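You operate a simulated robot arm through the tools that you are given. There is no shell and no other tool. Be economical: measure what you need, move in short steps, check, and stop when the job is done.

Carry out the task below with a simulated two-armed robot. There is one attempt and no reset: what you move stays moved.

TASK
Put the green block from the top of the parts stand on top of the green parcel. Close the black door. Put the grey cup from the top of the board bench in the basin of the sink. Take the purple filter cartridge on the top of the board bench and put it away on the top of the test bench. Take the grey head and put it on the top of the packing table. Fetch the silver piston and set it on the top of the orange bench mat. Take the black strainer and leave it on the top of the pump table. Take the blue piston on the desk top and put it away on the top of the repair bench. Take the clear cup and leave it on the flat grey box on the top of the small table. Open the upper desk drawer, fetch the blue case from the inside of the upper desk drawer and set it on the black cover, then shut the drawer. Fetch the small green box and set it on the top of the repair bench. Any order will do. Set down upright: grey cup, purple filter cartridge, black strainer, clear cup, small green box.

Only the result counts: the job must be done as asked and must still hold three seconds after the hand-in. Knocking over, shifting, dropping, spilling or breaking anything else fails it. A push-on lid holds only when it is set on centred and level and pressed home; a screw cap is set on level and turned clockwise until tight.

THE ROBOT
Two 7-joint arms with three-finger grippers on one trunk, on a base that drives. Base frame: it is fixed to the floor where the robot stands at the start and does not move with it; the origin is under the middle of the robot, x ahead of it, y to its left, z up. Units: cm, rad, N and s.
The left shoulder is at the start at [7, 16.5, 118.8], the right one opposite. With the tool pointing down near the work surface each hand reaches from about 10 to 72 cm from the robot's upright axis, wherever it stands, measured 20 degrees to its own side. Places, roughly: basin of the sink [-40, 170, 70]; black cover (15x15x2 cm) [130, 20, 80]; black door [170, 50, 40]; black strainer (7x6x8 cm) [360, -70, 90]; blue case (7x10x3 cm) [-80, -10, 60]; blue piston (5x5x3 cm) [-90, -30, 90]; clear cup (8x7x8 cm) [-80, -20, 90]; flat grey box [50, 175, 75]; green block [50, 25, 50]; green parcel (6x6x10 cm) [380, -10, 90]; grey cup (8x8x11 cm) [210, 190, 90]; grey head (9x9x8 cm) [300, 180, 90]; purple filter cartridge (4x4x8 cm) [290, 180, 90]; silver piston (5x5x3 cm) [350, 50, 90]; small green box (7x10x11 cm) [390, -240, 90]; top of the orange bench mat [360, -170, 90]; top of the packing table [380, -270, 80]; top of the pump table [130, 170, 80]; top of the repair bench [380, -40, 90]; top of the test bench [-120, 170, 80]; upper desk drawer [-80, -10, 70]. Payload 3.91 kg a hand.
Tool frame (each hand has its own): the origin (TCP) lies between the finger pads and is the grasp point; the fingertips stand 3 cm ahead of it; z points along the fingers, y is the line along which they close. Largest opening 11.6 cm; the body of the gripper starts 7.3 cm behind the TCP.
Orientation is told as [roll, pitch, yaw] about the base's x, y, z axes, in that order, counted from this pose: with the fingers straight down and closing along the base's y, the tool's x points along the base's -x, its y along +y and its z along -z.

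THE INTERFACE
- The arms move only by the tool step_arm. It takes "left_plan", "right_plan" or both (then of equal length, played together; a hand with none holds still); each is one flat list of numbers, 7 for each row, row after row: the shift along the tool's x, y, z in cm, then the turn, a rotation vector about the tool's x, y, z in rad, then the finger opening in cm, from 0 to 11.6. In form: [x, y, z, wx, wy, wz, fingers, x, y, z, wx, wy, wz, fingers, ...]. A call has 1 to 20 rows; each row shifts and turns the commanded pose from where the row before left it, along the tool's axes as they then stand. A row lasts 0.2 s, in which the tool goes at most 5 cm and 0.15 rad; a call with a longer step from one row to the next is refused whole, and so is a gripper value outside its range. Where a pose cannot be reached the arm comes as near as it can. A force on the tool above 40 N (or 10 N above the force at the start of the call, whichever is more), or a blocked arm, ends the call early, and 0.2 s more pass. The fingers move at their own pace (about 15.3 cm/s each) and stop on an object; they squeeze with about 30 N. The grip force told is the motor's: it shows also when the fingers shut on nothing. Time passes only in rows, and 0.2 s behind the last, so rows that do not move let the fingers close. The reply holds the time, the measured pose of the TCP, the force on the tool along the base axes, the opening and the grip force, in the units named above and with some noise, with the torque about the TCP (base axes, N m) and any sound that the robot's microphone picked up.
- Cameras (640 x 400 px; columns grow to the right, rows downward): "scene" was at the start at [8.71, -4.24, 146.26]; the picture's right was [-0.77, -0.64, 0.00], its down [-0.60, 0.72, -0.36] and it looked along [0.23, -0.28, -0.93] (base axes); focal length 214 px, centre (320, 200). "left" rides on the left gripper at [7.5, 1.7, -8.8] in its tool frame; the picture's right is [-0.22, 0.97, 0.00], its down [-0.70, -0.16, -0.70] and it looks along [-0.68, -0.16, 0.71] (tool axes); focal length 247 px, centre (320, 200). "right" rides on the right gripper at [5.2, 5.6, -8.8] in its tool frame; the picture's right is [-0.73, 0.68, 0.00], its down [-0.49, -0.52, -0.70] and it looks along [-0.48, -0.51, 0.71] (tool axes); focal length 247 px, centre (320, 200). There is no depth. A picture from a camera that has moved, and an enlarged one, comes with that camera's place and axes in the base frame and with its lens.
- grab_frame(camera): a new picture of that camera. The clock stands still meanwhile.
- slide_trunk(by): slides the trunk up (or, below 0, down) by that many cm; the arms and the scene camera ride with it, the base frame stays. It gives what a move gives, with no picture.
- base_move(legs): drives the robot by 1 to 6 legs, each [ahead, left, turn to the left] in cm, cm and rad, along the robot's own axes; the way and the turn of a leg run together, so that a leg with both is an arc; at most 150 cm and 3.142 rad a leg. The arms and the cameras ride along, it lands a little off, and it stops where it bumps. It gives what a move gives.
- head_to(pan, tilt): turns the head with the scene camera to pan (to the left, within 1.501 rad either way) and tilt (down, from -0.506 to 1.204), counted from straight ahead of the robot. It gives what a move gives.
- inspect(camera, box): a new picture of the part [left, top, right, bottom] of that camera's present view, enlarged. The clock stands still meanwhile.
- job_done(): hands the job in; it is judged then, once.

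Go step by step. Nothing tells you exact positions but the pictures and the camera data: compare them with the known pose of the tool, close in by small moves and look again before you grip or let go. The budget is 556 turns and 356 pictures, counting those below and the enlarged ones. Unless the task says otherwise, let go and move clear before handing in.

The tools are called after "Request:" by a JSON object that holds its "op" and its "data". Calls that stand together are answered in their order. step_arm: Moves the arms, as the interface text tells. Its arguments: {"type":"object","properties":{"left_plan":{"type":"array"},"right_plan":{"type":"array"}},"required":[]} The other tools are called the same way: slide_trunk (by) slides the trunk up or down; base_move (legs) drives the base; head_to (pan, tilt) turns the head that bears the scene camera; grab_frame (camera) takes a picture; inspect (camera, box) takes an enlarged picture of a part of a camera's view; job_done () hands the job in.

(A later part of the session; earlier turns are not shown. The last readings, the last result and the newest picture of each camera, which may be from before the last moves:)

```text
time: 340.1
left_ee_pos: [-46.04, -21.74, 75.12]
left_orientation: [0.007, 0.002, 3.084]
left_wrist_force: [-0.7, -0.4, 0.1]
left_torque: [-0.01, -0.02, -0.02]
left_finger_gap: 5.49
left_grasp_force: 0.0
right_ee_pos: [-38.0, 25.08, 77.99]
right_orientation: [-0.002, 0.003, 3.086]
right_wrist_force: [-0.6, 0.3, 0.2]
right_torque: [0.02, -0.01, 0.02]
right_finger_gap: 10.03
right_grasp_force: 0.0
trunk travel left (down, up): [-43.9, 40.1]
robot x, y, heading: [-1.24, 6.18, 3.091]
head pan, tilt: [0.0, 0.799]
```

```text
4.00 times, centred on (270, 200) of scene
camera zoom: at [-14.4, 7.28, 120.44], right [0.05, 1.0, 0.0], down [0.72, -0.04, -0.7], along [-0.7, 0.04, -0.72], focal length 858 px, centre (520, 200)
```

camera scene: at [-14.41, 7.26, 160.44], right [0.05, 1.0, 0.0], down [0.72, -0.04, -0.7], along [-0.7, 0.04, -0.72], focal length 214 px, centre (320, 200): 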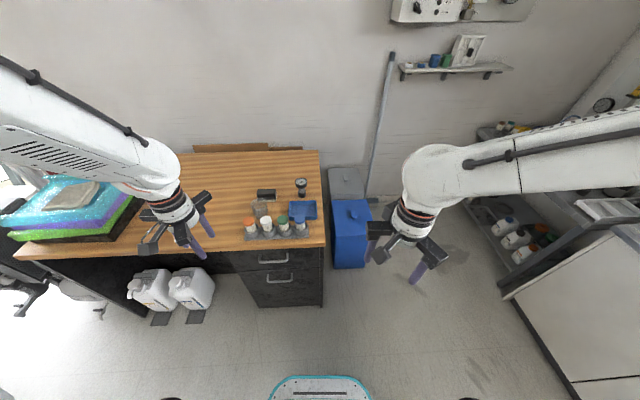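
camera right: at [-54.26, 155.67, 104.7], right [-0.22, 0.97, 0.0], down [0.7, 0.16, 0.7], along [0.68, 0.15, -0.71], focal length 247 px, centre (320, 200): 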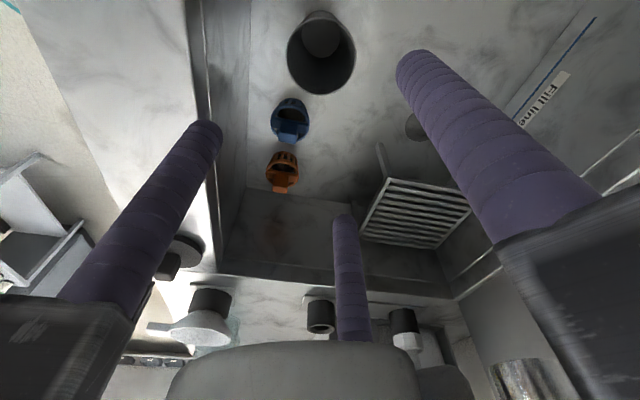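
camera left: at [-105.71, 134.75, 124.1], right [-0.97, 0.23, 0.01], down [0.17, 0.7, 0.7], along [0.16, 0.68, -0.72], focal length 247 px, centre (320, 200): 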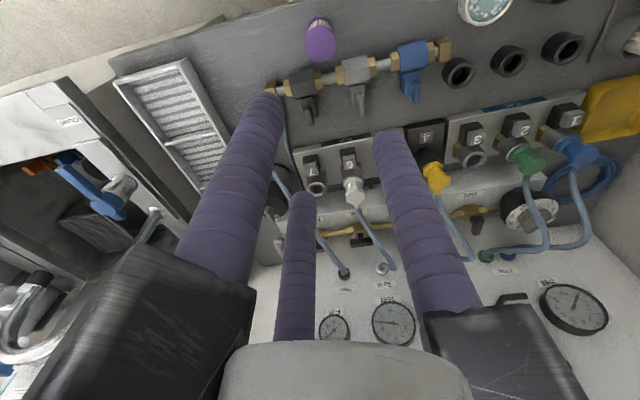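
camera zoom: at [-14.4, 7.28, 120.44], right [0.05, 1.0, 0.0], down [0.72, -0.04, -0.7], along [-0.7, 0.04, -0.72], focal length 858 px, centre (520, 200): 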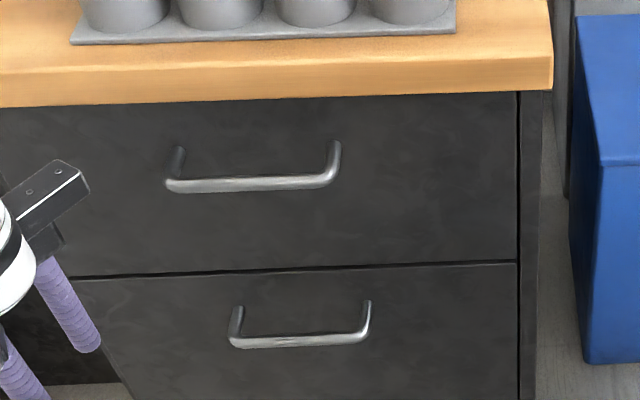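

The upper handle bar is at about (-61.2, -10.2, 74.9), 13 cm long. I straighten the base heading and turn the left hand to point forward with its thumb up.

Request:
{"op": "base_move", "data": {"legs": [[0, 0, 0.053]]}}

Request:
{"op": "step_arm", "data": {"left_plan": [1, 0, -0.5, 0, -0.143, 0, 5.5, 1, 0, -0.5, 0, -0.143, 0, 5.5, 0.5, 0, 0, 0, -0.143, 0, 5.5, 0, 0, 0, 0, -0.143, 0, 5.5, 0, 0, 0, 0, -0.143, 0, 5.5, 0, 0, 0, 0, -0.143, 0, 5.5, 0, 0, 0, 0, -0.143, 0, 5.5, 0, 0, 0, 0, -0.143, 0, 5.5, 0, 0, 0, 0, -0.143, 0, 5.5, 0, 0, 0, 0, -0.143, 0, 5.5, 0, 0, 0, 0, -0.141, 0, 5.5, 0, 0, 0, 0, 0, 0, 5.5]}}

Request:
{"op": "grab_frame", "data": {"camera": "scene"}}

```text
time: 340.9
left_ee_pos: [-44.5, -24.19, 74.99]
left_orientation: [0.005, 0.002, 3.138]
left_wrist_force: [0.3, -0.2, -1.1]
left_torque: [0.0, 0.03, -0.01]
left_finger_gap: 5.51
left_grasp_force: 0.0
right_ee_pos: [-38.96, 23.0, 78.1]
right_orientation: [-0.003, 0.002, 3.14]
right_wrist_force: [-0.4, 0.2, 0.2]
right_torque: [0.02, -0.01, 0.0]
right_finger_gap: 10.01
right_grasp_force: 0.2
trunk travel left (down, up): [-43.9, 40.1]
robot x, y, heading: [-1.46, 6.64, -3.143]
head pan, tilt: [0.0, 0.799]
```

```text
time: 343.5
left_ee_pos: [-54.05, -33.96, 77.3]
left_orientation: [0.114, -1.515, 3.024]
left_wrist_force: [0.1, 0.0, -0.4]
left_torque: [-0.02, -0.02, 0.0]
left_finger_gap: 5.51
left_grasp_force: 0.0
left hand out of reach, approached as far as the arm can: row 2, 3, 4, 5, 6, 7, 8, 9, 10
right_ee_pos: [-38.86, 23.07, 77.96]
right_orientation: [-0.002, 0.001, 3.136]
right_wrist_force: [-0.5, 0.4, 0.3]
right_torque: [0.02, -0.01, 0.0]
right_finger_gap: 10.01
right_grasp_force: 0.1
trunk travel left (down, up): [-43.9, 40.1]
robot x, y, heading: [-1.38, 6.7, -3.14]
head pan, tilt: [0.0, 0.799]
```

```text
180 pictures are left
camera scene: at [-14.41, 6.52, 120.44], right [0.0, 1.0, 0.0], down [0.72, 0.0, -0.7], along [-0.7, 0.0, -0.72], focal length 214 px, centre (320, 200)
```

scene: 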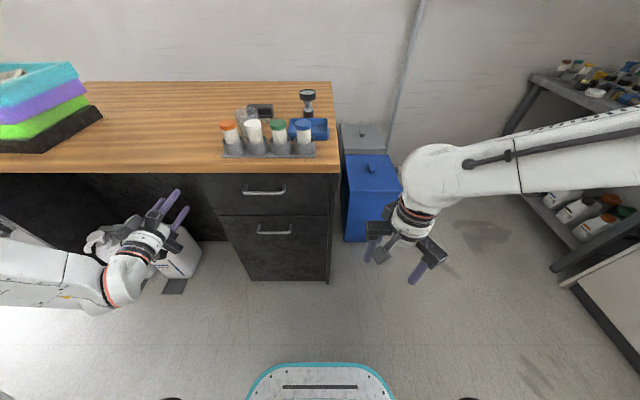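

The hand now points forward but was too close to the body. I move it ahead and over to the handle's line, then roll it thumb-up.

Request:
{"op": "step_arm", "data": {"left_plan": [0, 0, 3.5, 0, 0, 0, 5.5, 0, 0, 3.5, 0, 0, 0, 5.5, 0, -3.5, 1, 0, 0, 0, 5.5, 0, -3.5, 1, 0, 0, 0, 5.5, 0, -3.5, 0, 0, 0, 0, 5.5, 0, -3.5, 0, 0, 0, 0, 5.5, 0, 0, 0, 0, 0, 0, 5.5]}}

```text
time: 345.1
left_ee_pos: [-59.41, -34.8, 77.42]
left_orientation: [0.057, -1.511, 3.065]
left_wrist_force: [0.2, -0.3, -0.1]
left_torque: [-0.01, -0.01, 0.0]
left_finger_gap: 5.47
left_grasp_force: 0.0
left hand out of reach, approached as far as the arm can: row 1, 2, 3, 4, 5, 6
right_ee_pos: [-39.01, 23.07, 77.97]
right_orientation: [-0.001, 0.002, 3.138]
right_wrist_force: [0.0, -0.1, -0.3]
right_torque: [-0.02, -0.01, 0.01]
right_finger_gap: 10.0
right_grasp_force: 0.1
trunk travel left (down, up): [-43.9, 40.1]
robot x, y, heading: [-1.52, 6.61, -3.14]
head pan, tilt: [0.0, 0.799]
```

Pointing fully forward is beyond this arm so close in. I return to pointing down and will instead use a thumb-forward grip tilted about 50°.

Request:
{"op": "step_arm", "data": {"left_plan": [0, 0, -3, 0, 0.143, 0, 5.5, 0, 0, -3, 0, 0.143, 0, 5.5, 0, 0, -2, 0, 0.143, 0, 5.5, 0, 0, 0, 0, 0.143, 0, 5.5, 0, 0, 0, 0, 0.143, 0, 5.5, 0, 0, 0, 0, 0.143, 0, 5.5, 0, 0, 0, 0, 0.143, 0, 5.5, 0, 0, 0, 0, 0.143, 0, 5.5, 0, 0, 0, 0, 0.143, 0, 5.5, 0, 0, 0, 0, 0.143, 0, 5.5, 0, 0, 0, 0, 0.141, 0, 5.5, 0, 0, 0, 0, 0, 0, 5.5]}}

```text
time: 347.7
left_ee_pos: [-52.3, -35.3, 78.91]
left_orientation: [0.009, 0.058, -3.135]
left_wrist_force: [0.6, 0.2, 0.7]
left_torque: [-0.02, -0.01, -0.02]
left_finger_gap: 5.53
left_grasp_force: 0.1
left hand out of reach, approached as far as the arm can: row 3
right_ee_pos: [-38.92, 23.11, 78.06]
right_orientation: [-0.003, 0.0, 3.138]
right_wrist_force: [0.3, -0.2, 1.0]
right_torque: [-0.01, 0.01, -0.02]
right_finger_gap: 10.03
right_grasp_force: 0.0
trunk travel left (down, up): [-43.9, 40.1]
robot x, y, heading: [-1.58, 6.25, -3.142]
head pan, tilt: [0.0, 0.799]
```

Request:
{"op": "slide_trunk", "data": {"by": 15}}

Request:
{"op": "step_arm", "data": {"left_plan": [3, 0, 0, 0, -0.058, 0, 5.5, 3, 0, 0, 0, 0, 0, 5.5, 0, -3, 0, 0, 0, 0, 5.5, 0, -3, 0, 0, 0, 0.14, 5.5, 0, 0, 0, 0, 0, 0.143, 5.5, 0, 0, 0, 0, 0, 0.143, 5.5, 0, 0, 0, 0, 0, 0.143, 5.5, 0, 0, 0, 0, 0, 0.143, 5.5, 0, 0, 0, 0, 0, 0.143, 5.5, 0, 0, 0, 0, 0, 0.143, 5.5, 0, 0, 0, 0, 0, 0.143, 5.5, 0, 0, 0, 0, 0, 0.143, 5.5, 0, 0, 0, 0, 0, 0.143, 5.5, 0, 0, 0, 0, 0, 0.143, 5.5, 0, 0, 0, 0, 0, 0, 5.5]}}

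Request:
{"op": "grab_frame", "data": {"camera": "scene"}}

```text
time: 349.4
left_ee_pos: [-52.52, -35.4, 93.91]
left_orientation: [0.009, 0.058, -3.136]
left_wrist_force: [-0.3, 0.3, 0.6]
left_torque: [-0.02, 0.01, 0.03]
left_finger_gap: 5.5
left_grasp_force: 0.0
right_ee_pos: [-38.89, 23.13, 93.0]
right_orientation: [-0.002, 0.001, 3.139]
right_wrist_force: [0.7, -0.1, 0.6]
right_torque: [-0.01, -0.01, 0.0]
right_finger_gap: 9.99
right_grasp_force: 0.1
trunk travel left (down, up): [-58.9, 25.1]
robot x, y, heading: [-1.33, 6.41, -3.14]
head pan, tilt: [0.0, 0.799]
```

```text
time: 352.6
left_ee_pos: [-46.47, -29.42, 94.12]
left_orientation: [-0.002, 0.008, 1.574]
left_wrist_force: [-0.6, -0.4, -0.4]
left_torque: [0.0, 0.03, 0.02]
left_finger_gap: 5.51
left_grasp_force: 0.1
right_ee_pos: [-39.08, 23.02, 92.99]
right_orientation: [-0.002, 0.002, 3.14]
right_wrist_force: [-0.9, 0.1, -0.3]
right_torque: [0.01, -0.02, 0.01]
right_finger_gap: 9.99
right_grasp_force: 0.1
trunk travel left (down, up): [-58.9, 25.1]
robot x, y, heading: [-1.54, 6.34, -3.145]
head pan, tilt: [0.0, 0.799]
```

```text
179 pictures are left
camera scene: at [-14.43, 6.6, 135.44], right [0.0, 1.0, 0.0], down [0.72, 0.0, -0.7], along [-0.7, 0.0, -0.72], focal length 214 px, centre (320, 200)
```

scene: 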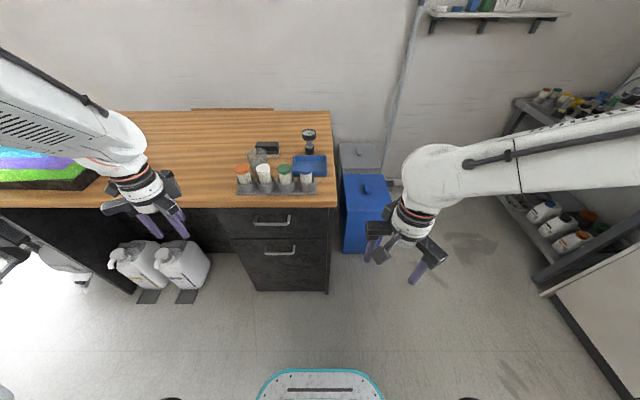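

Request:
{"op": "step_arm", "data": {"left_plan": [-4, 0, 0, 0, 0, 0, 6.2, -4, 0, 0, 0, 0, 0, 6.2, -4, 0, 0, 0, 0, 0, 6.2, -4, 0, 0, 0, 0, 0, 6.2, -3.2, 0, 0, 0, 0, 0, 6.2, 0, 0, 0, -0.142, 0, 0, 6.2, 0, 0, 0, -0.142, 0, 0, 6.2, 0, 0, 0, -0.142, 0, 0, 6.2, 0, 0, 0, -0.142, 0, 0, 6.2, 0, 0, 0, -0.142, 0, 0, 6.2, 0, 0, 0, -0.142, 0, 0, 6.2, 0, 0, 0, 0, 0, 0, 6.2]}}

Request:
{"op": "grab_frame", "data": {"camera": "scene"}}

Request:
{"op": "grab_frame", "data": {"camera": "left"}}

```text
time: 355.4
left_ee_pos: [-47.21, -12.56, 88.57]
left_orientation: [0.452, -0.107, 1.961]
left_wrist_force: [0.3, 0.2, 0.3]
left_torque: [0.0, -0.03, 0.0]
left_finger_gap: 6.18
left_grasp_force: 0.1
left hand out of reach, approached as far as the arm can: row 3, 4, 5, 6, 7, 8, 11
right_ee_pos: [-38.97, 23.11, 93.08]
right_orientation: [-0.002, 0.001, 3.139]
right_wrist_force: [-0.1, -0.9, -0.5]
right_torque: [-0.03, -0.01, -0.01]
right_finger_gap: 9.97
right_grasp_force: 0.1
trunk travel left (down, up): [-58.9, 25.1]
robot x, y, heading: [-1.6, 6.28, -3.136]
head pan, tilt: [0.0, 0.799]
stopped in row 12 (left hand): the arm was blocked; the commanded pose is now the measured one
```

```text
178 pictures are left
camera scene: at [-14.42, 6.63, 135.44], right [0.0, 1.0, 0.0], down [0.72, 0.0, -0.7], along [-0.7, 0.0, -0.72], focal length 214 px, centre (320, 200)
```

scene: 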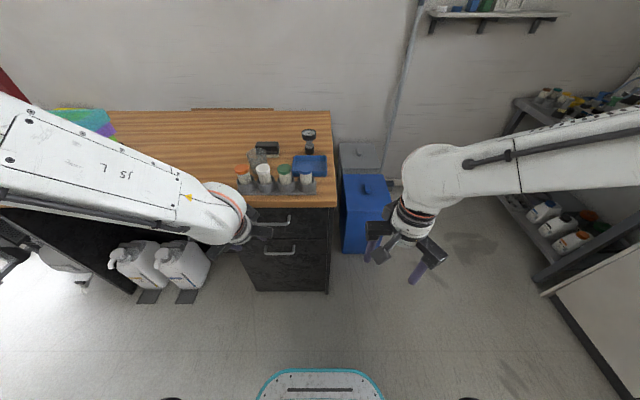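

```text
177 pictures are left
camera left: at [-41.82, -19.25, 96.53], right [-0.88, -0.17, 0.45], down [0.18, 0.76, 0.63], along [-0.45, 0.63, -0.63], focal length 247 px, centre (320, 200)
```

left: 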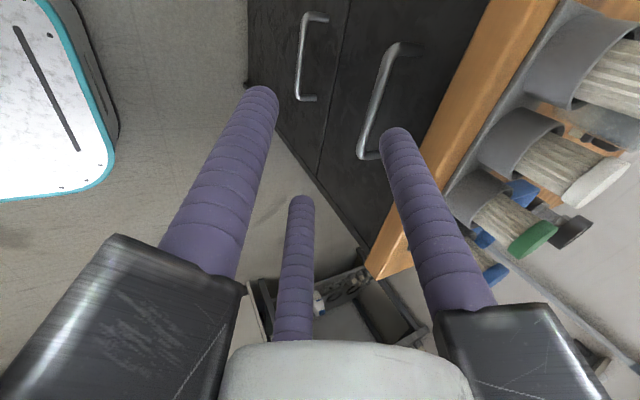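

That pose also runs into the arm's limits. The forward-pointing pose fits when the hand is about 40 cm left of the robot's axis, so I restore the hand and will shift the base instead.

Request:
{"op": "step_arm", "data": {"left_plan": [0, 0, -1, 0.113, 0.027, 0, 5.5, 0, 0, -1, 0.113, 0.027, 0, 5.5, 0, 0, -1, 0.113, 0.027, 0, 5.5, 0, 0, -1, 0.113, 0.026, 0, 5.5, 0, 0, 0, 0, 0, -0.147, 5.5, 0, 0, 0, 0, 0, -0.147, 5.5, 0, 0, 0, 0, 0, -0.147, 5.5, 0, 0, 0, 0, 0, -0.147, 5.5, 0, 0, 0, 0, 0, -0.147, 5.5, 0, 0, 0, 0, 0, -0.147, 5.5, 0, 0, 0, 0, 0, -0.147, 5.5, 0, 0, 0, 0, 0, -0.147, 5.5, 0, 0, 0, 0, 0, 0, 5.5]}}

Request:
{"op": "base_move", "data": {"legs": [[0, -26, 0]]}}

```text
time: 358.2
left_ee_pos: [-45.99, -12.35, 92.46]
left_orientation: [-0.003, 0.001, -3.121]
left_wrist_force: [0.0, 0.4, -0.1]
left_torque: [0.02, 0.01, 0.01]
left_finger_gap: 5.51
left_grasp_force: 0.0
right_ee_pos: [-38.89, 23.15, 93.07]
right_orientation: [-0.002, 0.002, 3.138]
right_wrist_force: [0.2, 0.2, -0.9]
right_torque: [0.0, -0.01, -0.04]
right_finger_gap: 9.99
right_grasp_force: 0.0
trunk travel left (down, up): [-58.9, 25.1]
robot x, y, heading: [-1.61, 6.24, -3.142]
head pan, tilt: [0.0, 0.799]
```

```text
time: 360.1
left_ee_pos: [-46.05, 13.36, 92.37]
left_orientation: [-0.004, 0.0, -3.12]
left_wrist_force: [0.3, 0.1, -0.2]
left_torque: [-0.02, 0.02, 0.0]
left_finger_gap: 5.47
left_grasp_force: 0.0
right_ee_pos: [-39.0, 48.85, 93.1]
right_orientation: [-0.002, 0.002, -3.14]
right_wrist_force: [0.4, 1.3, -0.1]
right_torque: [0.01, -0.05, -0.01]
right_finger_gap: 10.04
right_grasp_force: 0.1
trunk travel left (down, up): [-58.9, 25.1]
robot x, y, heading: [-1.33, 32.23, -3.139]
head pan, tilt: [0.0, 0.799]
```

Request:
{"op": "slide_trunk", "data": {"by": -15}}

Request:
{"op": "step_arm", "data": {"left_plan": [0, 4.5, 0, 0, 0, 0, 5.5, 0, 4.5, 0, 0, 0, 0, 5.5, 0, 4.5, 0, 0, 0, 0, 5.5, 0, 4.5, 0, 0, 0, 0, 5.5, 0, 4.5, 0, 0, 0, 0, 5.5, 0, 0, 0, 0, -0.143, 0, 5.5, 0, 0, 0, 0, -0.143, 0, 5.5, 0, 0, 0, 0, -0.143, 0, 5.5, 0, 0, 0, 0, -0.143, 0, 5.5, 0, 0, 0, 0, -0.143, 0, 5.5, 0, 0, 0, 0, -0.143, 0, 5.5, 0, 0, 0, 0, -0.143, 0, 5.5, 0, 0, 0, 0, -0.143, 0, 5.5, 0, 0, 0, 0, -0.143, 0, 5.5, 0, 0, 0, 0, -0.143, 0, 5.5, 0, 0, 0, 0, -0.141, 0, 5.5, 0, 0, 0, 0, 0, 0, 5.5]}}

```text
time: 361.8
left_ee_pos: [-46.12, 13.33, 77.43]
left_orientation: [-0.004, -0.001, -3.12]
left_wrist_force: [-0.2, 0.8, 0.4]
left_torque: [0.01, 0.03, 0.01]
left_finger_gap: 5.5
left_grasp_force: 0.1
right_ee_pos: [-39.04, 48.72, 78.05]
right_orientation: [-0.001, 0.003, -3.141]
right_wrist_force: [-0.5, -0.4, 0.3]
right_torque: [-0.04, 0.03, 0.05]
right_finger_gap: 9.98
right_grasp_force: 0.0
trunk travel left (down, up): [-43.9, 40.1]
robot x, y, heading: [-1.67, 32.32, -3.136]
head pan, tilt: [0.0, 0.799]
```

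```text
time: 365.4
left_ee_pos: [-50.15, -13.37, 77.52]
left_orientation: [-1.745, -1.567, -1.375]
left_wrist_force: [0.0, -0.6, -0.2]
left_torque: [-0.01, 0.01, -0.01]
left_finger_gap: 5.49
left_grasp_force: 0.0
left hand out of reach, approached as far as the arm can: row 10, 11, 12, 13, 14
right_ee_pos: [-39.01, 48.71, 78.01]
right_orientation: [-0.004, 0.001, -3.141]
right_wrist_force: [1.1, -0.1, -0.7]
right_torque: [-0.03, 0.0, -0.01]
right_finger_gap: 10.0
right_grasp_force: 0.1
trunk travel left (down, up): [-43.9, 40.1]
robot x, y, heading: [-1.74, 32.49, -3.136]
head pan, tilt: [0.0, 0.799]
```

Request:
{"op": "step_arm", "data": {"left_plan": [0, 0, 1, 0, 0, 0.143, 6.5, 0, 0, 1, 0, 0, 0.143, 6.5, 0, 0, 1, 0, 0, 0.143, 6.5, 0, 0, 1, 0, 0, 0.143, 6.5, 0, 0, 0, 0, 0, 0.143, 6.5, 0, 0, 0, 0, 0, 0.143, 6.5, 0, 0, 0, 0, 0, 0.143, 6.5, 0, 0, 0, 0, 0, 0.143, 6.5, 0, 0, 0, 0, 0, 0.143, 6.5, 0, 0, 0, 0, 0, 0.143, 6.5, 0, 0, 0, 0, 0, 0.141, 6.5, 0, 0, 0, 0, 0, 0, 6.5]}}

Request:
{"op": "grab_frame", "data": {"camera": "scene"}}

Request:
{"op": "grab_frame", "data": {"camera": "left"}}

```text
time: 368.0
left_ee_pos: [-54.19, -13.44, 77.63]
left_orientation: [1.572, -0.002, 1.595]
left_wrist_force: [0.5, -0.1, -0.1]
left_torque: [-0.01, -0.02, 0.03]
left_finger_gap: 6.5
left_grasp_force: 0.0
right_ee_pos: [-39.1, 48.72, 78.09]
right_orientation: [-0.002, 0.002, -3.142]
right_wrist_force: [0.4, 0.9, -0.3]
right_torque: [0.0, 0.0, 0.01]
right_finger_gap: 9.99
right_grasp_force: 0.0
trunk travel left (down, up): [-43.9, 40.1]
robot x, y, heading: [-1.82, 32.38, -3.141]
head pan, tilt: [0.0, 0.799]
```

```text
176 pictures are left
camera scene: at [-14.47, 32.32, 120.44], right [0.0, 1.0, 0.0], down [0.72, 0.0, -0.7], along [-0.7, 0.0, -0.72], focal length 214 px, centre (320, 200)
```

scene: 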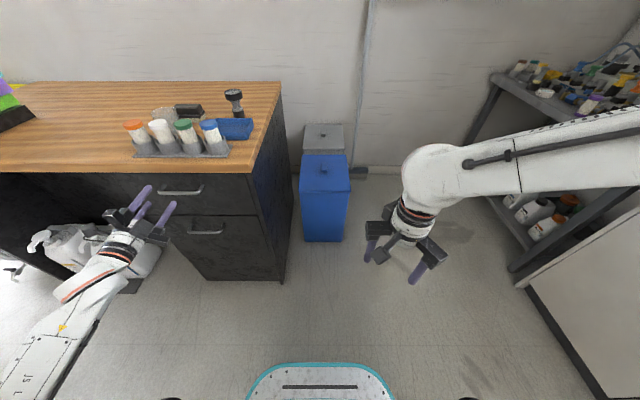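

```text
175 pictures are left
camera left: at [-45.21, -20.6, 79.36], right [0.0, 0.22, 0.98], down [0.68, 0.71, -0.16], along [-0.73, 0.67, -0.15], focal length 247 px, centre (320, 200)
```

left: 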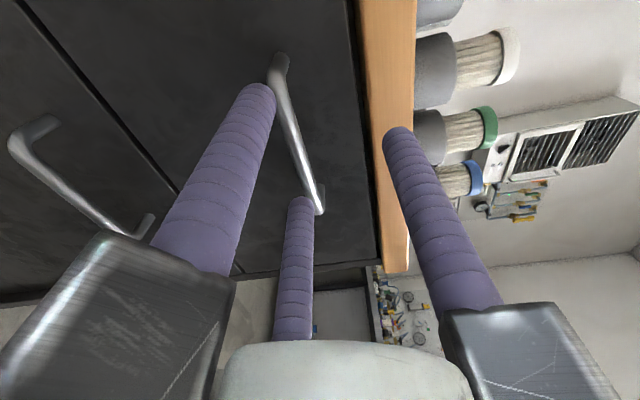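

The hand points at the drawer with the thumb up, as wanted. I drop to the bar's height, move in around it and look.

Request:
{"op": "step_arm", "data": {"left_plan": [-1, -1.5, 0, 0, 0, 0, 6.5, -1.1, -1.4, 0, 0, 0, 0, 6.5, 0, 0, 3, 0, 0, 0, 6.5, 0, 0, 2, 0, 0, 0, 6.5, 0, 0, 0, 0, 0, 0, 6.5]}}

Request:
{"op": "grab_frame", "data": {"camera": "left"}}

Request:
{"op": "inspect", "data": {"camera": "scene", "box": [90, 150, 250, 250]}}

```text
time: 369.2
left_ee_pos: [-59.4, -11.26, 74.68]
left_orientation: [1.57, -0.005, 1.594]
left_wrist_force: [-0.2, 0.6, -0.2]
left_torque: [-0.02, 0.02, -0.01]
left_finger_gap: 6.5
left_grasp_force: 0.1
right_ee_pos: [-39.13, 48.71, 78.02]
right_orientation: [-0.001, 0.002, -3.141]
right_wrist_force: [-0.2, 0.2, 0.1]
right_torque: [-0.03, 0.0, 0.0]
right_finger_gap: 10.0
right_grasp_force: 0.1
trunk travel left (down, up): [-43.9, 40.1]
robot x, y, heading: [-1.75, 32.09, -3.138]
head pan, tilt: [0.0, 0.799]
```

```text
174 pictures are left
camera left: at [-50.31, -18.48, 76.42], right [0.0, 0.22, 0.98], down [0.68, 0.71, -0.16], along [-0.73, 0.67, -0.15], focal length 247 px, centre (320, 200)
```

left: 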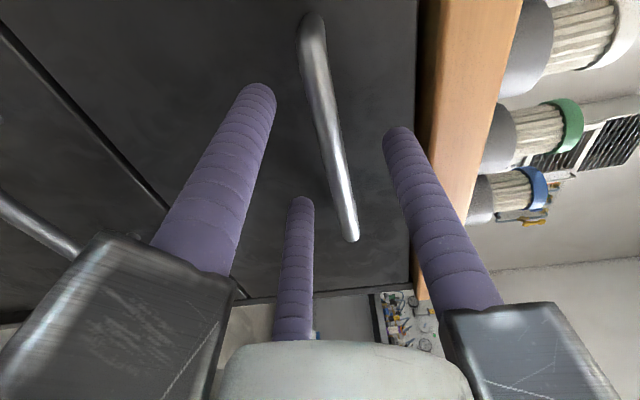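

```text
4.00 times, centred on (170, 200) of scene
camera zoom: at [-14.47, 32.32, 120.44], right [0.0, 1.0, 0.0], down [0.72, 0.0, -0.7], along [-0.7, 0.0, -0.72], focal length 858 px, centre (920, 200)
```

zoom: 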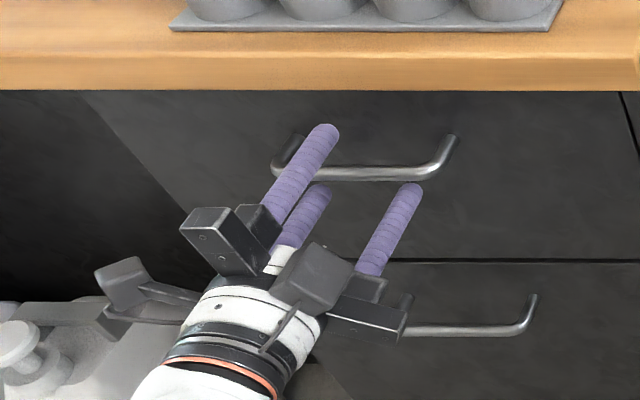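

Request:
{"op": "step_arm", "data": {"left_plan": [0, 0.2, 1, 0, 0, 0, 6.5, 0, 0.2, 0.5, 0, 0, 0, 5, 0, 0, 0, 0, 0, 0, 3, 0, 0, 0, 0, 0, 0, 1, 0, 0, 0, 0, 0, 0, 0.5, 0, 0, 0, 0, 0, 0, 0.5]}}

Request:
{"op": "grab_frame", "data": {"camera": "left"}}

```text
time: 370.6
left_ee_pos: [-60.84, -11.28, 75.02]
left_orientation: [1.569, -0.002, 1.591]
left_wrist_force: [3.5, 6.4, -5.9]
left_torque: [-0.25, -0.03, -0.15]
left_finger_gap: 2.06
left_grasp_force: 44.8
right_ee_pos: [-39.07, 48.71, 77.98]
right_orientation: [-0.002, 0.001, 3.141]
right_wrist_force: [-0.6, 0.1, 0.5]
right_torque: [0.03, -0.03, -0.01]
right_finger_gap: 9.97
right_grasp_force: 0.1
trunk travel left (down, up): [-43.9, 40.1]
robot x, y, heading: [-1.5, 32.48, -3.139]
head pan, tilt: [0.0, 0.799]
```

```text
172 pictures are left
camera left: at [-51.81, -18.53, 76.75], right [-0.01, 0.22, 0.98], down [0.69, 0.71, -0.16], along [-0.73, 0.67, -0.15], focal length 247 px, centre (320, 200)
```

left: 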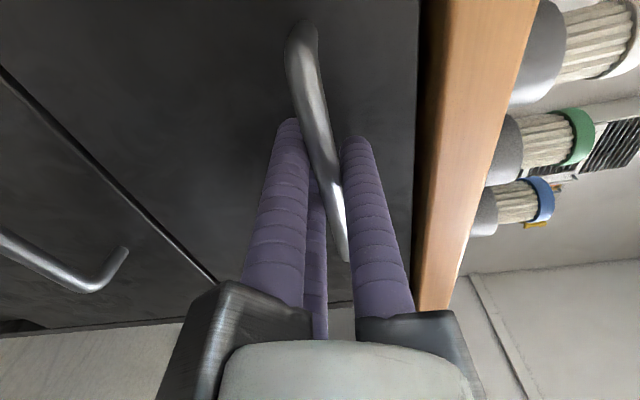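

The handle is gripped. I pull the drawer by driving straight back 14 cm.

Request:
{"op": "base_move", "data": {"legs": [[-14, 0, 0]]}}

Request:
{"op": "grab_frame", "data": {"camera": "scene"}}

```text
time: 371.9
left_ee_pos: [-47.04, -11.3, 74.99]
left_orientation: [1.57, -0.004, 1.592]
left_wrist_force: [-0.8, 5.8, -8.3]
left_torque: [-0.29, -0.02, 0.49]
left_finger_gap: 2.06
left_grasp_force: 44.9
right_ee_pos: [-25.29, 48.85, 78.06]
right_orientation: [-0.002, 0.002, 3.142]
right_wrist_force: [0.5, -0.4, 0.6]
right_torque: [-0.02, 0.06, -0.02]
right_finger_gap: 10.03
right_grasp_force: 0.0
trunk travel left (down, up): [-43.9, 40.1]
robot x, y, heading: [12.27, 32.54, -3.138]
head pan, tilt: [0.0, 0.799]
```

```text
171 pictures are left
camera scene: at [-0.7, 32.37, 120.43], right [0.0, 1.0, 0.0], down [0.72, 0.0, -0.7], along [-0.7, 0.0, -0.72], focal length 214 px, centre (320, 200)
```

scene: 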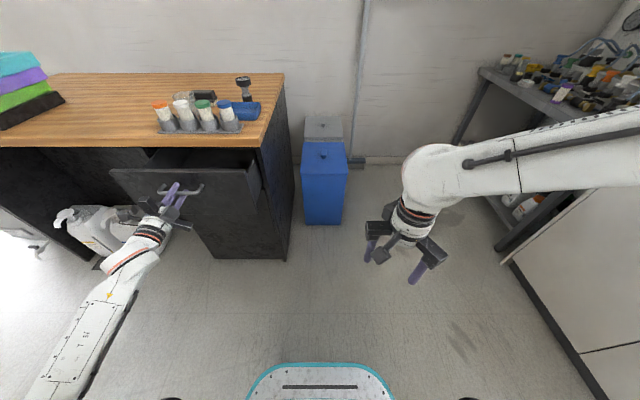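

Request:
{"op": "base_move", "data": {"legs": [[-5, 0, 0]]}}

Request:
{"op": "inspect", "data": {"camera": "scene", "box": [90, 110, 298, 240]}}

```text
time: 372.9
left_ee_pos: [-44.15, -11.25, 75.03]
left_orientation: [1.57, -0.002, 1.594]
left_wrist_force: [-1.7, -2.8, 11.9]
left_torque: [0.06, 0.05, -0.16]
left_finger_gap: 2.06
left_grasp_force: 45.0
right_ee_pos: [-22.52, 48.8, 78.09]
right_orientation: [-0.002, -0.001, -3.138]
right_wrist_force: [-0.9, -0.4, 0.0]
right_torque: [-0.02, -0.06, 0.0]
right_finger_gap: 10.0
right_grasp_force: 0.1
trunk travel left (down, up): [-43.9, 40.1]
robot x, y, heading: [14.84, 32.56, -3.137]
head pan, tilt: [0.0, 0.799]
stopped in leg 1: the robot was blocked; the commanded pose is now the measured one
```

```text
3.08 times, centred on (194, 175) of scene
camera zoom: at [2.11, 32.44, 120.42], right [0.0, 1.0, 0.0], down [0.72, 0.0, -0.7], along [-0.7, 0.0, -0.72], focal length 660 px, centre (708, 277)
```

zoom: 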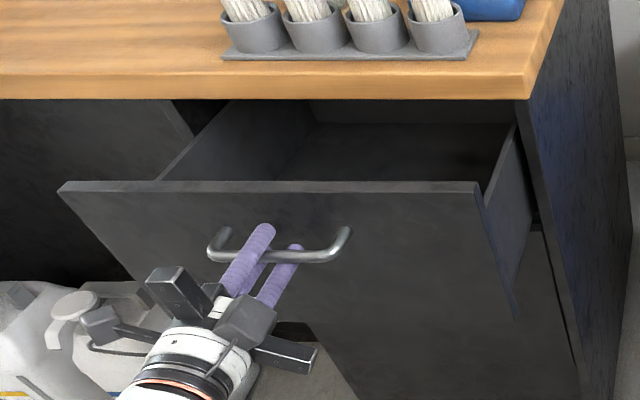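

The base is blocked after 2.7 cm. I try pulling a little further with the arm alone to see if the drawer still moves.

Request:
{"op": "step_arm", "data": {"left_plan": [0, 0, -1, 0, 0, 0, 0.5, 0, 0, -1, 0, 0, 0, 0.5, 0, 0, -1, 0, 0, 0, 0.5, 0, 0, -1, 0, 0, 0, 0.5, 0, 0, 0, 0, 0, 0, 0.5]}}

```text
time: 374.1
left_ee_pos: [-39.92, -11.3, 75.07]
left_orientation: [1.569, 0.0, 1.597]
left_wrist_force: [-0.8, -10.7, 26.7]
left_torque: [0.06, 0.05, -0.17]
left_finger_gap: 2.09
left_grasp_force: 45.5
right_ee_pos: [-22.18, 48.81, 78.16]
right_orientation: [-0.001, -0.001, -3.139]
right_wrist_force: [-0.7, -1.1, -0.1]
right_torque: [0.0, 0.02, -0.01]
right_finger_gap: 9.99
right_grasp_force: 0.0
trunk travel left (down, up): [-43.9, 40.1]
robot x, y, heading: [15.22, 32.52, -3.136]
head pan, tilt: [0.0, 0.799]
```

Request:
{"op": "step_arm", "data": {"left_plan": [0, -0.1, -1, 0, 0, 0, 0.5, 0, -0.1, -1, 0, 0, 0, 0.5, 0, -0.1, -1, 0, 0, 0, 0.5, 0, 0, -1, 0, 0, 0, 0.5, 0, 0, 0, 0, 0, 0, 0.5]}}

Request:
{"op": "inspect", "data": {"camera": "scene", "box": [90, 110, 298, 240]}}

```text
time: 374.7
left_ee_pos: [-38.7, -11.4, 75.03]
left_orientation: [1.572, 0.001, 1.596]
left_wrist_force: [-0.1, -1.9, 11.3]
left_torque: [0.14, 0.06, 0.07]
left_finger_gap: 2.03
left_grasp_force: 45.1
right_ee_pos: [-22.38, 48.7, 77.99]
right_orientation: [-0.001, 0.0, -3.142]
right_wrist_force: [0.3, 0.7, 0.1]
right_torque: [0.0, -0.05, 0.01]
right_finger_gap: 10.0
right_grasp_force: 0.0
trunk travel left (down, up): [-43.9, 40.1]
robot x, y, heading: [15.12, 32.42, -3.141]
head pan, tilt: [0.0, 0.799]
stopped in row 2 (left hand): the force on the tool passed its limit at 40 N (the readings are from after the stop); the commanded pose is now the measured one
```

```text
3.08 times, centred on (194, 175) of scene
camera zoom: at [2.17, 32.42, 120.38], right [0.0, 1.0, 0.0], down [0.72, 0.0, -0.7], along [-0.7, 0.0, -0.72], focal length 660 px, centre (708, 277)
```

zoom: 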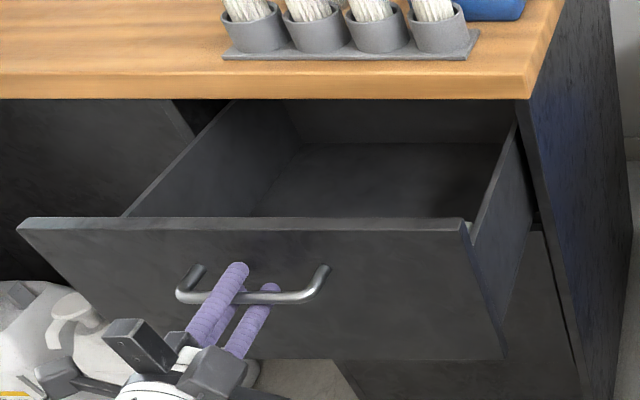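

The drawer is open about 22 cm. I release the handle, back the hand off and look into the drawer.

Request:
{"op": "step_arm", "data": {"left_plan": [0, 0, 0, 0, 0, 0, 4, 0, 0, 0, 0, 0, 0, 6.5, 0, 0, 0, 0, 0, 0, 6.5, 0, -0.3, -1.5, 0, 0, 0, 6.5, 0, 0, -1.5, 0, 0, 0, 6.5, 0, 0, -1.5, 0, 0, 0, 6.5, 0, 0, -1, 0, 0, 0, 6.5]}}

Request:
{"op": "grab_frame", "data": {"camera": "left"}}

```text
time: 376.3
left_ee_pos: [-33.16, -11.24, 74.57]
left_orientation: [1.568, 0.002, 1.594]
left_wrist_force: [-0.1, 0.9, -0.4]
left_torque: [0.02, -0.01, 0.01]
left_finger_gap: 6.53
left_grasp_force: 0.1
right_ee_pos: [-22.34, 48.76, 78.06]
right_orientation: [-0.002, 0.0, -3.139]
right_wrist_force: [0.5, -0.2, 0.2]
right_torque: [0.01, 0.02, 0.03]
right_finger_gap: 10.01
right_grasp_force: 0.2
trunk travel left (down, up): [-43.9, 40.1]
robot x, y, heading: [15.25, 32.48, -3.134]
head pan, tilt: [0.0, 0.799]
```

```text
168 pictures are left
camera left: at [-24.15, -18.44, 76.33], right [-0.01, 0.22, 0.97], down [0.68, 0.71, -0.16], along [-0.73, 0.66, -0.16], focal length 247 px, centre (320, 200)
```

left: 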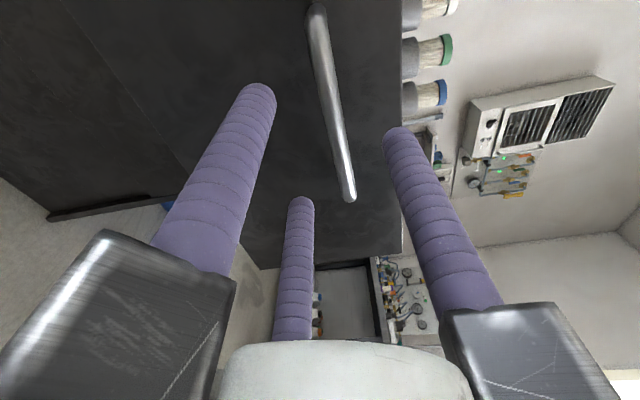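

Request:
{"op": "slide_trunk", "data": {"by": 38}}

Request:
{"op": "step_arm", "data": {"left_plan": [0, 0, 0, 0, 0, -0.143, 8, 0, 0, 0, 0, 0, -0.143, 8, 0, 0, 0, 0, 0, -0.143, 8, 0, 0, 0, 0, 0, -0.143, 8, 0, 0, 0, 0, 0, -0.143, 8, 0, 0, 0, 0, 0, -0.143, 8, 0, 0, 0, 0, 0, -0.143, 8, 0, 0, 0, 0, 0, -0.143, 8, 0, 0, 0, 0, 0, -0.143, 8, 0, 0, 0, 0, 0, -0.143, 8, 0, 0, 0, 0, 0, -0.141, 8, 0, 0, 0, 0, 0.143, 0, 8, 0, 0, 0, 0, 0.143, 0, 8, 0, 0, 0, 0, 0.143, 0, 8, 0, 0, 0, 0, 0.143, 0, 8, 0, 0, 0, 0, 0.143, 0, 8, 0, 0, 0, 0, 0.143, 0, 8, 0, 0, 0, 0, 0.143, 0, 8]}}

Request:
{"op": "step_arm", "data": {"left_plan": [0, 0, 0, 0, 0.143, 0, 8, 0, 0, 0, 0, 0.143, 0, 8, 0, 0, 0, 0, 0.143, 0, 8, 0, 0, 0, 0, 0.141, 0, 8, 0, 0, 0, 0, 0, 0, 8]}}

Request:
{"op": "grab_frame", "data": {"camera": "scene"}}

```text
time: 379.9
left_ee_pos: [-33.27, -11.31, 112.54]
left_orientation: [1.567, 0.001, 1.596]
left_wrist_force: [-0.4, -0.1, -0.4]
left_torque: [0.01, 0.0, -0.02]
left_finger_gap: 6.5
left_grasp_force: 0.0
right_ee_pos: [-22.37, 48.74, 116.19]
right_orientation: [-0.001, 0.0, -3.138]
right_wrist_force: [0.4, -0.6, -1.1]
right_torque: [0.0, 0.0, -0.04]
right_finger_gap: 10.0
right_grasp_force: 0.2
trunk travel left (down, up): [-81.9, 2.1]
robot x, y, heading: [15.14, 32.41, -3.14]
head pan, tilt: [0.0, 0.799]
```

```text
time: 383.7
left_ee_pos: [-33.83, -11.75, 112.26]
left_orientation: [0.002, -0.563, -3.117]
left_wrist_force: [-0.6, -0.6, 1.0]
left_torque: [0.01, -0.01, -0.03]
left_finger_gap: 7.99
left_grasp_force: 0.1
left hand out of reach, approached as far as the arm can: row 13
right_ee_pos: [-22.53, 48.8, 115.98]
right_orientation: [-0.002, 0.002, -3.139]
right_wrist_force: [0.2, 0.1, 0.3]
right_torque: [0.02, 0.01, -0.01]
right_finger_gap: 10.01
right_grasp_force: 0.1
trunk travel left (down, up): [-81.9, 2.1]
robot x, y, heading: [14.85, 32.09, -3.135]
head pan, tilt: [0.0, 0.799]
```

```text
time: 384.9
left_ee_pos: [-33.78, -11.65, 112.34]
left_orientation: [-0.002, 0.003, -3.118]
left_wrist_force: [-0.5, -0.2, 1.1]
left_torque: [0.01, 0.0, 0.0]
left_finger_gap: 8.02
left_grasp_force: 0.0
right_ee_pos: [-22.26, 48.8, 116.09]
right_orientation: [-0.002, 0.0, -3.139]
right_wrist_force: [0.4, 0.4, -0.3]
right_torque: [0.01, 0.01, 0.0]
right_finger_gap: 10.0
right_grasp_force: 0.0
trunk travel left (down, up): [-81.9, 2.1]
robot x, y, heading: [14.95, 32.61, -3.142]
head pan, tilt: [0.0, 0.799]
```

```text
167 pictures are left
camera scene: at [2.27, 32.32, 158.44], right [0.0, 1.0, 0.0], down [0.72, 0.0, -0.7], along [-0.7, 0.0, -0.72], focal length 214 px, centre (320, 200)
```

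scene: 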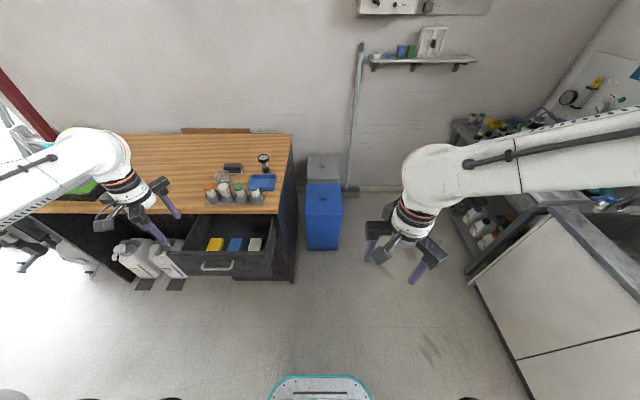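

Inside the drawer lie a yellow, a blue and a grey case. I move the base in front of the drawer and zoom in.

Request:
{"op": "base_move", "data": {"legs": [[14, 0, 0], [0, 24, 0]]}}

Request:
{"op": "inspect", "data": {"camera": "scene", "box": [200, 160, 376, 270]}}

Request:
{"op": "grab_frame", "data": {"camera": "left"}}

```text
time: 387.6
left_ee_pos: [-48.07, -35.57, 112.26]
left_orientation: [0.002, 0.003, -3.122]
left_wrist_force: [-0.8, 0.2, 0.8]
left_torque: [0.0, -0.02, 0.01]
left_finger_gap: 7.99
left_grasp_force: 0.0
right_ee_pos: [-36.36, 24.76, 116.11]
right_orientation: [0.0, -0.001, 3.137]
right_wrist_force: [0.2, 0.4, 0.8]
right_torque: [-0.02, 0.05, -0.01]
right_finger_gap: 10.01
right_grasp_force: 0.1
trunk travel left (down, up): [-81.9, 2.1]
robot x, y, heading: [1.15, 8.51, 3.142]
head pan, tilt: [0.0, 0.799]
```

```text
3.64 times, centred on (288, 215) of scene
camera zoom: at [-11.78, 8.42, 158.43], right [0.0, 1.0, 0.0], down [0.72, 0.0, -0.7], along [-0.7, 0.0, -0.72], focal length 780 px, centre (436, 146)
```

zoom: 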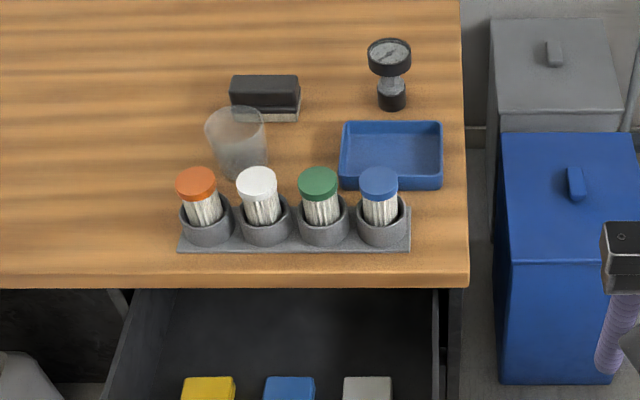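

```text
165 pictures are left
camera left: at [-40.5, -37.08, 121.23], right [-0.2, -0.98, 0.0], down [-0.7, 0.15, 0.7], along [-0.68, 0.14, -0.72], focal length 247 px, centre (320, 200)
```

left: 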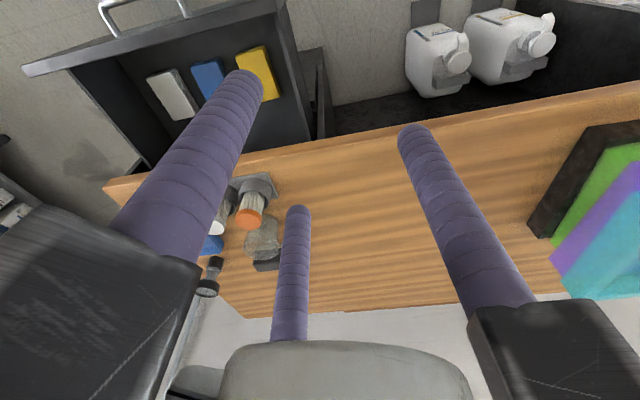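

Request:
{"op": "head_to", "data": {"pan": 0.2, "tilt": 1.1}}

Request:
{"op": "grab_frame", "data": {"camera": "scene"}}

Request:
{"op": "inspect", "data": {"camera": "left", "box": [90, 0, 330, 150]}}

```text
time: 388.4
left_ee_pos: [-48.03, -35.77, 112.15]
left_orientation: [-0.001, 0.001, -3.122]
left_wrist_force: [-0.7, -0.7, -0.5]
left_torque: [0.02, 0.01, 0.0]
left_finger_gap: 7.99
left_grasp_force: 0.0
right_ee_pos: [-36.27, 24.54, 116.11]
right_orientation: [-0.002, 0.001, 3.139]
right_wrist_force: [1.3, 0.3, 0.4]
right_torque: [0.02, 0.02, 0.03]
right_finger_gap: 9.98
right_grasp_force: 0.0
trunk travel left (down, up): [-81.9, 2.1]
robot x, y, heading: [1.38, 8.54, 3.139]
head pan, tilt: [0.201, 1.1]
```

```text
164 pictures are left
camera scene: at [-9.87, 6.89, 156.26], right [-0.2, 0.98, 0.0], down [0.87, 0.18, -0.45], along [-0.45, -0.09, -0.89], focal length 214 px, centre (320, 200)
```

scene: 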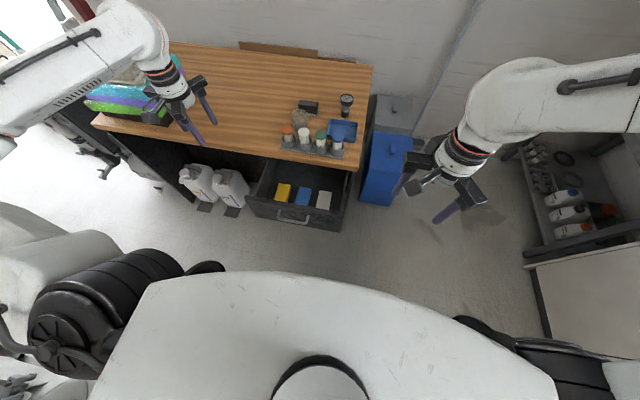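

```text
2.67 times, centred on (210, 75) of left
camera zoom: at [-40.47, -37.28, 121.15], right [-0.2, -0.98, 0.0], down [-0.7, 0.15, 0.7], along [-0.68, 0.14, -0.72], focal length 659 px, centre (613, 533)
```

zoom: 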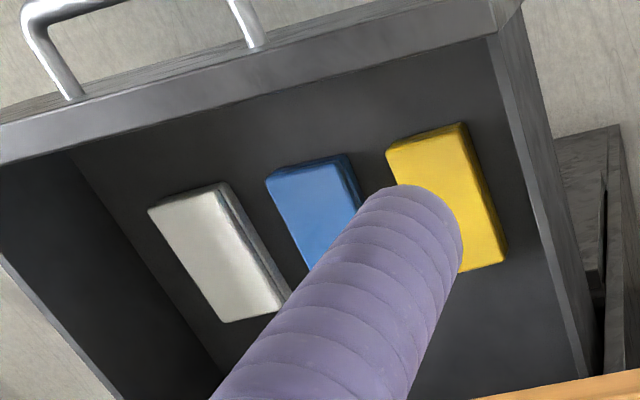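

Request:
{"op": "inspect", "data": {"camera": "scene", "box": [240, 150, 368, 230]}}

```text
5.00 times, centred on (304, 190) of scene
camera zoom: at [-9.87, 6.89, 156.26], right [-0.2, 0.98, 0.0], down [0.87, 0.18, -0.45], along [-0.45, -0.09, -0.89], focal length 1072 px, centre (400, 250)
```

zoom: 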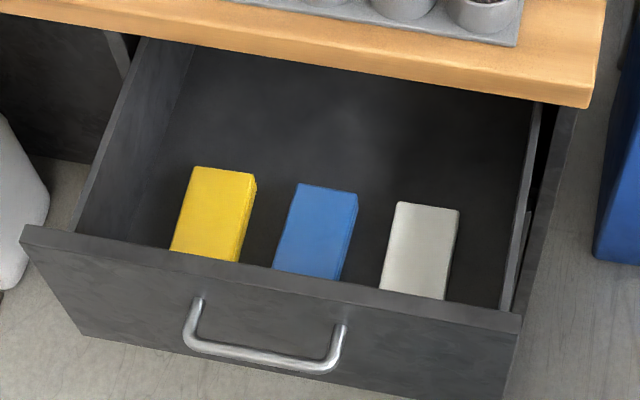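

The blue case's top is near z 65.5, spanning x about -61 to -50.5 at y ≈ -11. I turn the left wrist a quarter turn, lower the trunk and hover above it.

Request:
{"op": "step_arm", "data": {"left_plan": [0, 0, 0, 0, 0, -0.141, 9.5, 0, 0, 0, 0, 0, -0.141, 9.5, 0, 0, 0, 0, 0, -0.141, 9.5, 0, 0, 0, 0, 0, -0.141, 9.5, 0, 0, 0, 0, 0, -0.141, 9.5, 0, 0, 0, 0, 0, -0.141, 9.5, 0, 0, 0, 0, 0, -0.141, 9.5, 0, 0, 0, 0, 0, -0.141, 9.5, 0, 0, 0, 0, 0, -0.141, 9.5, 0, 0, 0, 0, 0, -0.141, 9.5, 0, 0, 0, 0, 0, -0.141, 9.5, 0, 0, 0, 0, 0, 0, 9.5]}}

Request:
{"op": "slide_trunk", "data": {"by": -20}}

```text
time: 391.0
left_ee_pos: [-47.88, -35.77, 112.28]
left_orientation: [0.002, 0.001, -1.569]
left_wrist_force: [-0.2, 0.8, 0.0]
left_torque: [0.0, 0.03, 0.0]
left_finger_gap: 9.52
left_grasp_force: 0.1
right_ee_pos: [-36.2, 24.64, 116.11]
right_orientation: [-0.005, 0.0, 3.138]
right_wrist_force: [-0.2, 0.2, 0.4]
right_torque: [0.03, 0.02, 0.03]
right_finger_gap: 10.03
right_grasp_force: 0.1
trunk travel left (down, up): [-81.9, 2.1]
robot x, y, heading: [1.39, 8.4, 3.139]
head pan, tilt: [0.201, 1.1]
```

```text
time: 393.2
left_ee_pos: [-48.02, -35.73, 92.39]
left_orientation: [0.003, 0.001, -1.572]
left_wrist_force: [0.2, 0.1, 0.4]
left_torque: [0.03, -0.01, -0.01]
left_finger_gap: 9.48
left_grasp_force: 0.1
right_ee_pos: [-36.23, 24.71, 96.02]
right_orientation: [-0.003, 0.0, 3.135]
right_wrist_force: [0.0, 0.6, -0.4]
right_torque: [0.0, -0.03, -0.01]
right_finger_gap: 10.0
right_grasp_force: 0.0
trunk travel left (down, up): [-61.9, 22.1]
robot x, y, heading: [1.42, 7.95, 3.141]
head pan, tilt: [0.201, 1.1]
```

Request:
{"op": "step_arm", "data": {"left_plan": [4.1, -0.9, 0, 0, 0, 0, 9.5, 4.1, -0.9, 0, 0, 0, 0, 9.5, 4.1, -0.9, 0, 0, 0, 0, 9.5, 4.1, -0.9, 0, 0, 0, 0, 9.5, 4.1, -0.9, 0, 0, 0, 0, 9.5, 4.1, -0.9, 0, 0, 0, 0, 9.5, 0, 0, 0, 0, 0, 0, 9.5]}}

Request:
{"op": "grab_frame", "data": {"camera": "left"}}

Request:
{"op": "grab_frame", "data": {"camera": "scene"}}

```text
time: 394.8
left_ee_pos: [-53.14, -11.27, 92.21]
left_orientation: [0.001, -0.001, -1.571]
left_wrist_force: [0.4, -1.3, 0.6]
left_torque: [0.01, 0.0, 0.01]
left_finger_gap: 9.5
left_grasp_force: 0.2
right_ee_pos: [-36.35, 24.68, 96.06]
right_orientation: [-0.001, 0.001, 3.139]
right_wrist_force: [0.8, 0.0, -0.1]
right_torque: [0.04, -0.02, -0.01]
right_finger_gap: 9.98
right_grasp_force: 0.1
trunk travel left (down, up): [-61.9, 22.1]
robot x, y, heading: [0.93, 8.0, 3.135]
head pan, tilt: [0.201, 1.1]
```

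```text
161 pictures are left
camera left: at [-51.5, -3.55, 101.09], right [0.97, -0.22, 0.0], down [-0.16, -0.7, 0.7], along [-0.15, -0.68, -0.71], focal length 247 px, centre (320, 200)
```

left: 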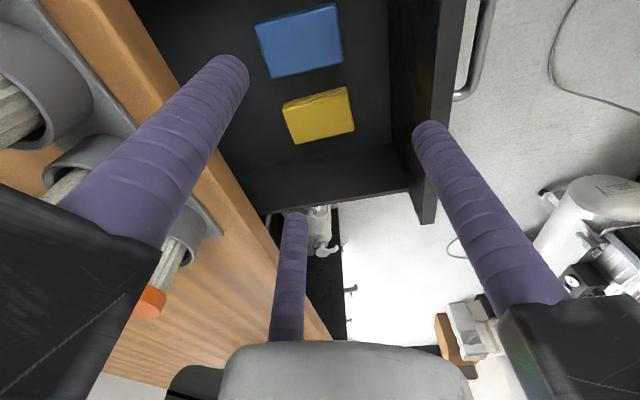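

```text
160 pictures are left
camera scene: at [-9.84, 6.88, 136.26], right [-0.2, 0.98, 0.0], down [0.87, 0.18, -0.45], along [-0.45, -0.09, -0.89], focal length 214 px, centre (320, 200)
```

scene: 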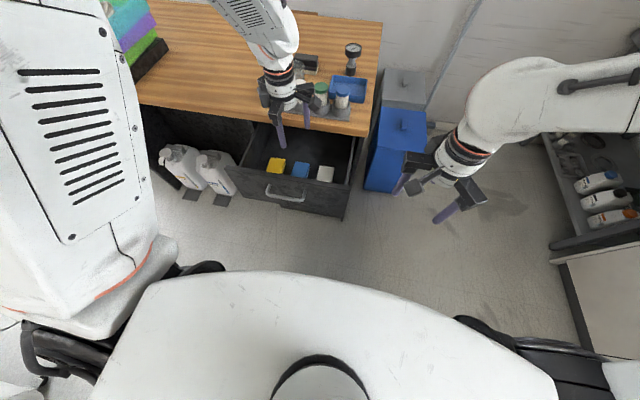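

The blue case's centre is about (-55.5, -10.6). I align and descend into the drawer, pausing to look.

Request:
{"op": "step_arm", "data": {"left_plan": [0.65, -1.65, 2, 0, 0, 0, 9.7, 0, 0, 4, 0, 0, 0, 9.7, 0, 0, 4, 0, 0, 0, 9.7, 0, 0, 4, 0, 0, 0, 9.7, 0, 0, 4, 0, 0, 0, 9.7, 0, 0, 0, 0, 0, 0, 9.7]}}

Request:
{"op": "grab_frame", "data": {"camera": "left"}}

Request:
{"op": "inspect", "data": {"camera": "scene", "box": [200, 90, 376, 200]}}

```text
time: 396.2
left_ee_pos: [-55.06, -10.57, 74.38]
left_orientation: [0.0, -0.003, -1.572]
left_wrist_force: [0.6, -0.5, 1.1]
left_torque: [0.02, -0.01, 0.02]
left_finger_gap: 9.7
left_grasp_force: 0.0
right_ee_pos: [-36.09, 24.88, 96.13]
right_orientation: [-0.001, -0.001, 3.139]
right_wrist_force: [0.1, 0.7, -0.3]
right_torque: [-0.01, -0.01, 0.0]
right_finger_gap: 10.02
right_grasp_force: 0.1
trunk travel left (down, up): [-61.9, 22.1]
robot x, y, heading: [1.3, 8.19, 3.137]
head pan, tilt: [0.201, 1.1]
```

```text
159 pictures are left
camera left: at [-53.26, -2.99, 83.16], right [0.97, -0.22, 0.0], down [-0.16, -0.7, 0.7], along [-0.16, -0.68, -0.71], focal length 247 px, centre (320, 200)
```

left: 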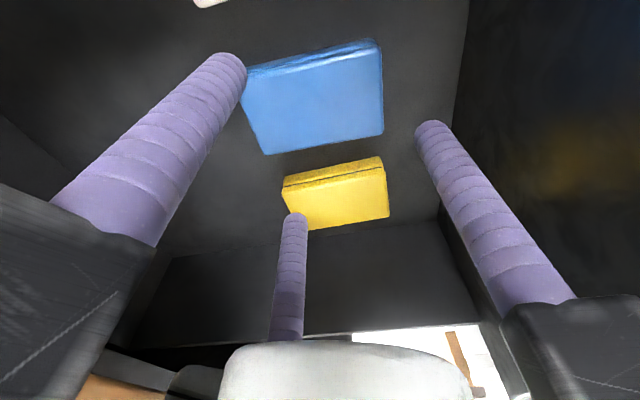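

```text
3.64 times, centred on (288, 145) of scene
camera zoom: at [-9.79, 7.03, 136.27], right [-0.2, 0.98, 0.0], down [0.87, 0.18, -0.45], along [-0.45, -0.09, -0.89], focal length 780 px, centre (436, 400)
```

zoom: 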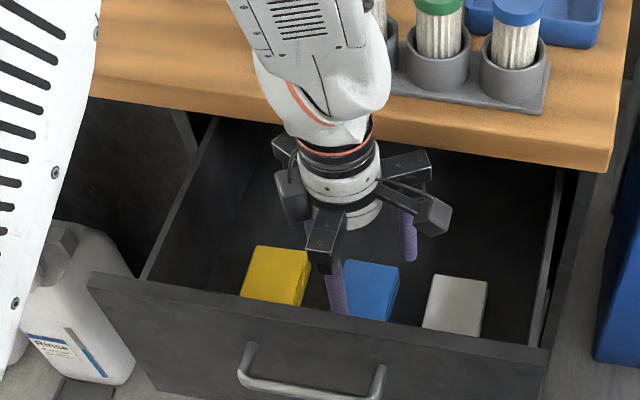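

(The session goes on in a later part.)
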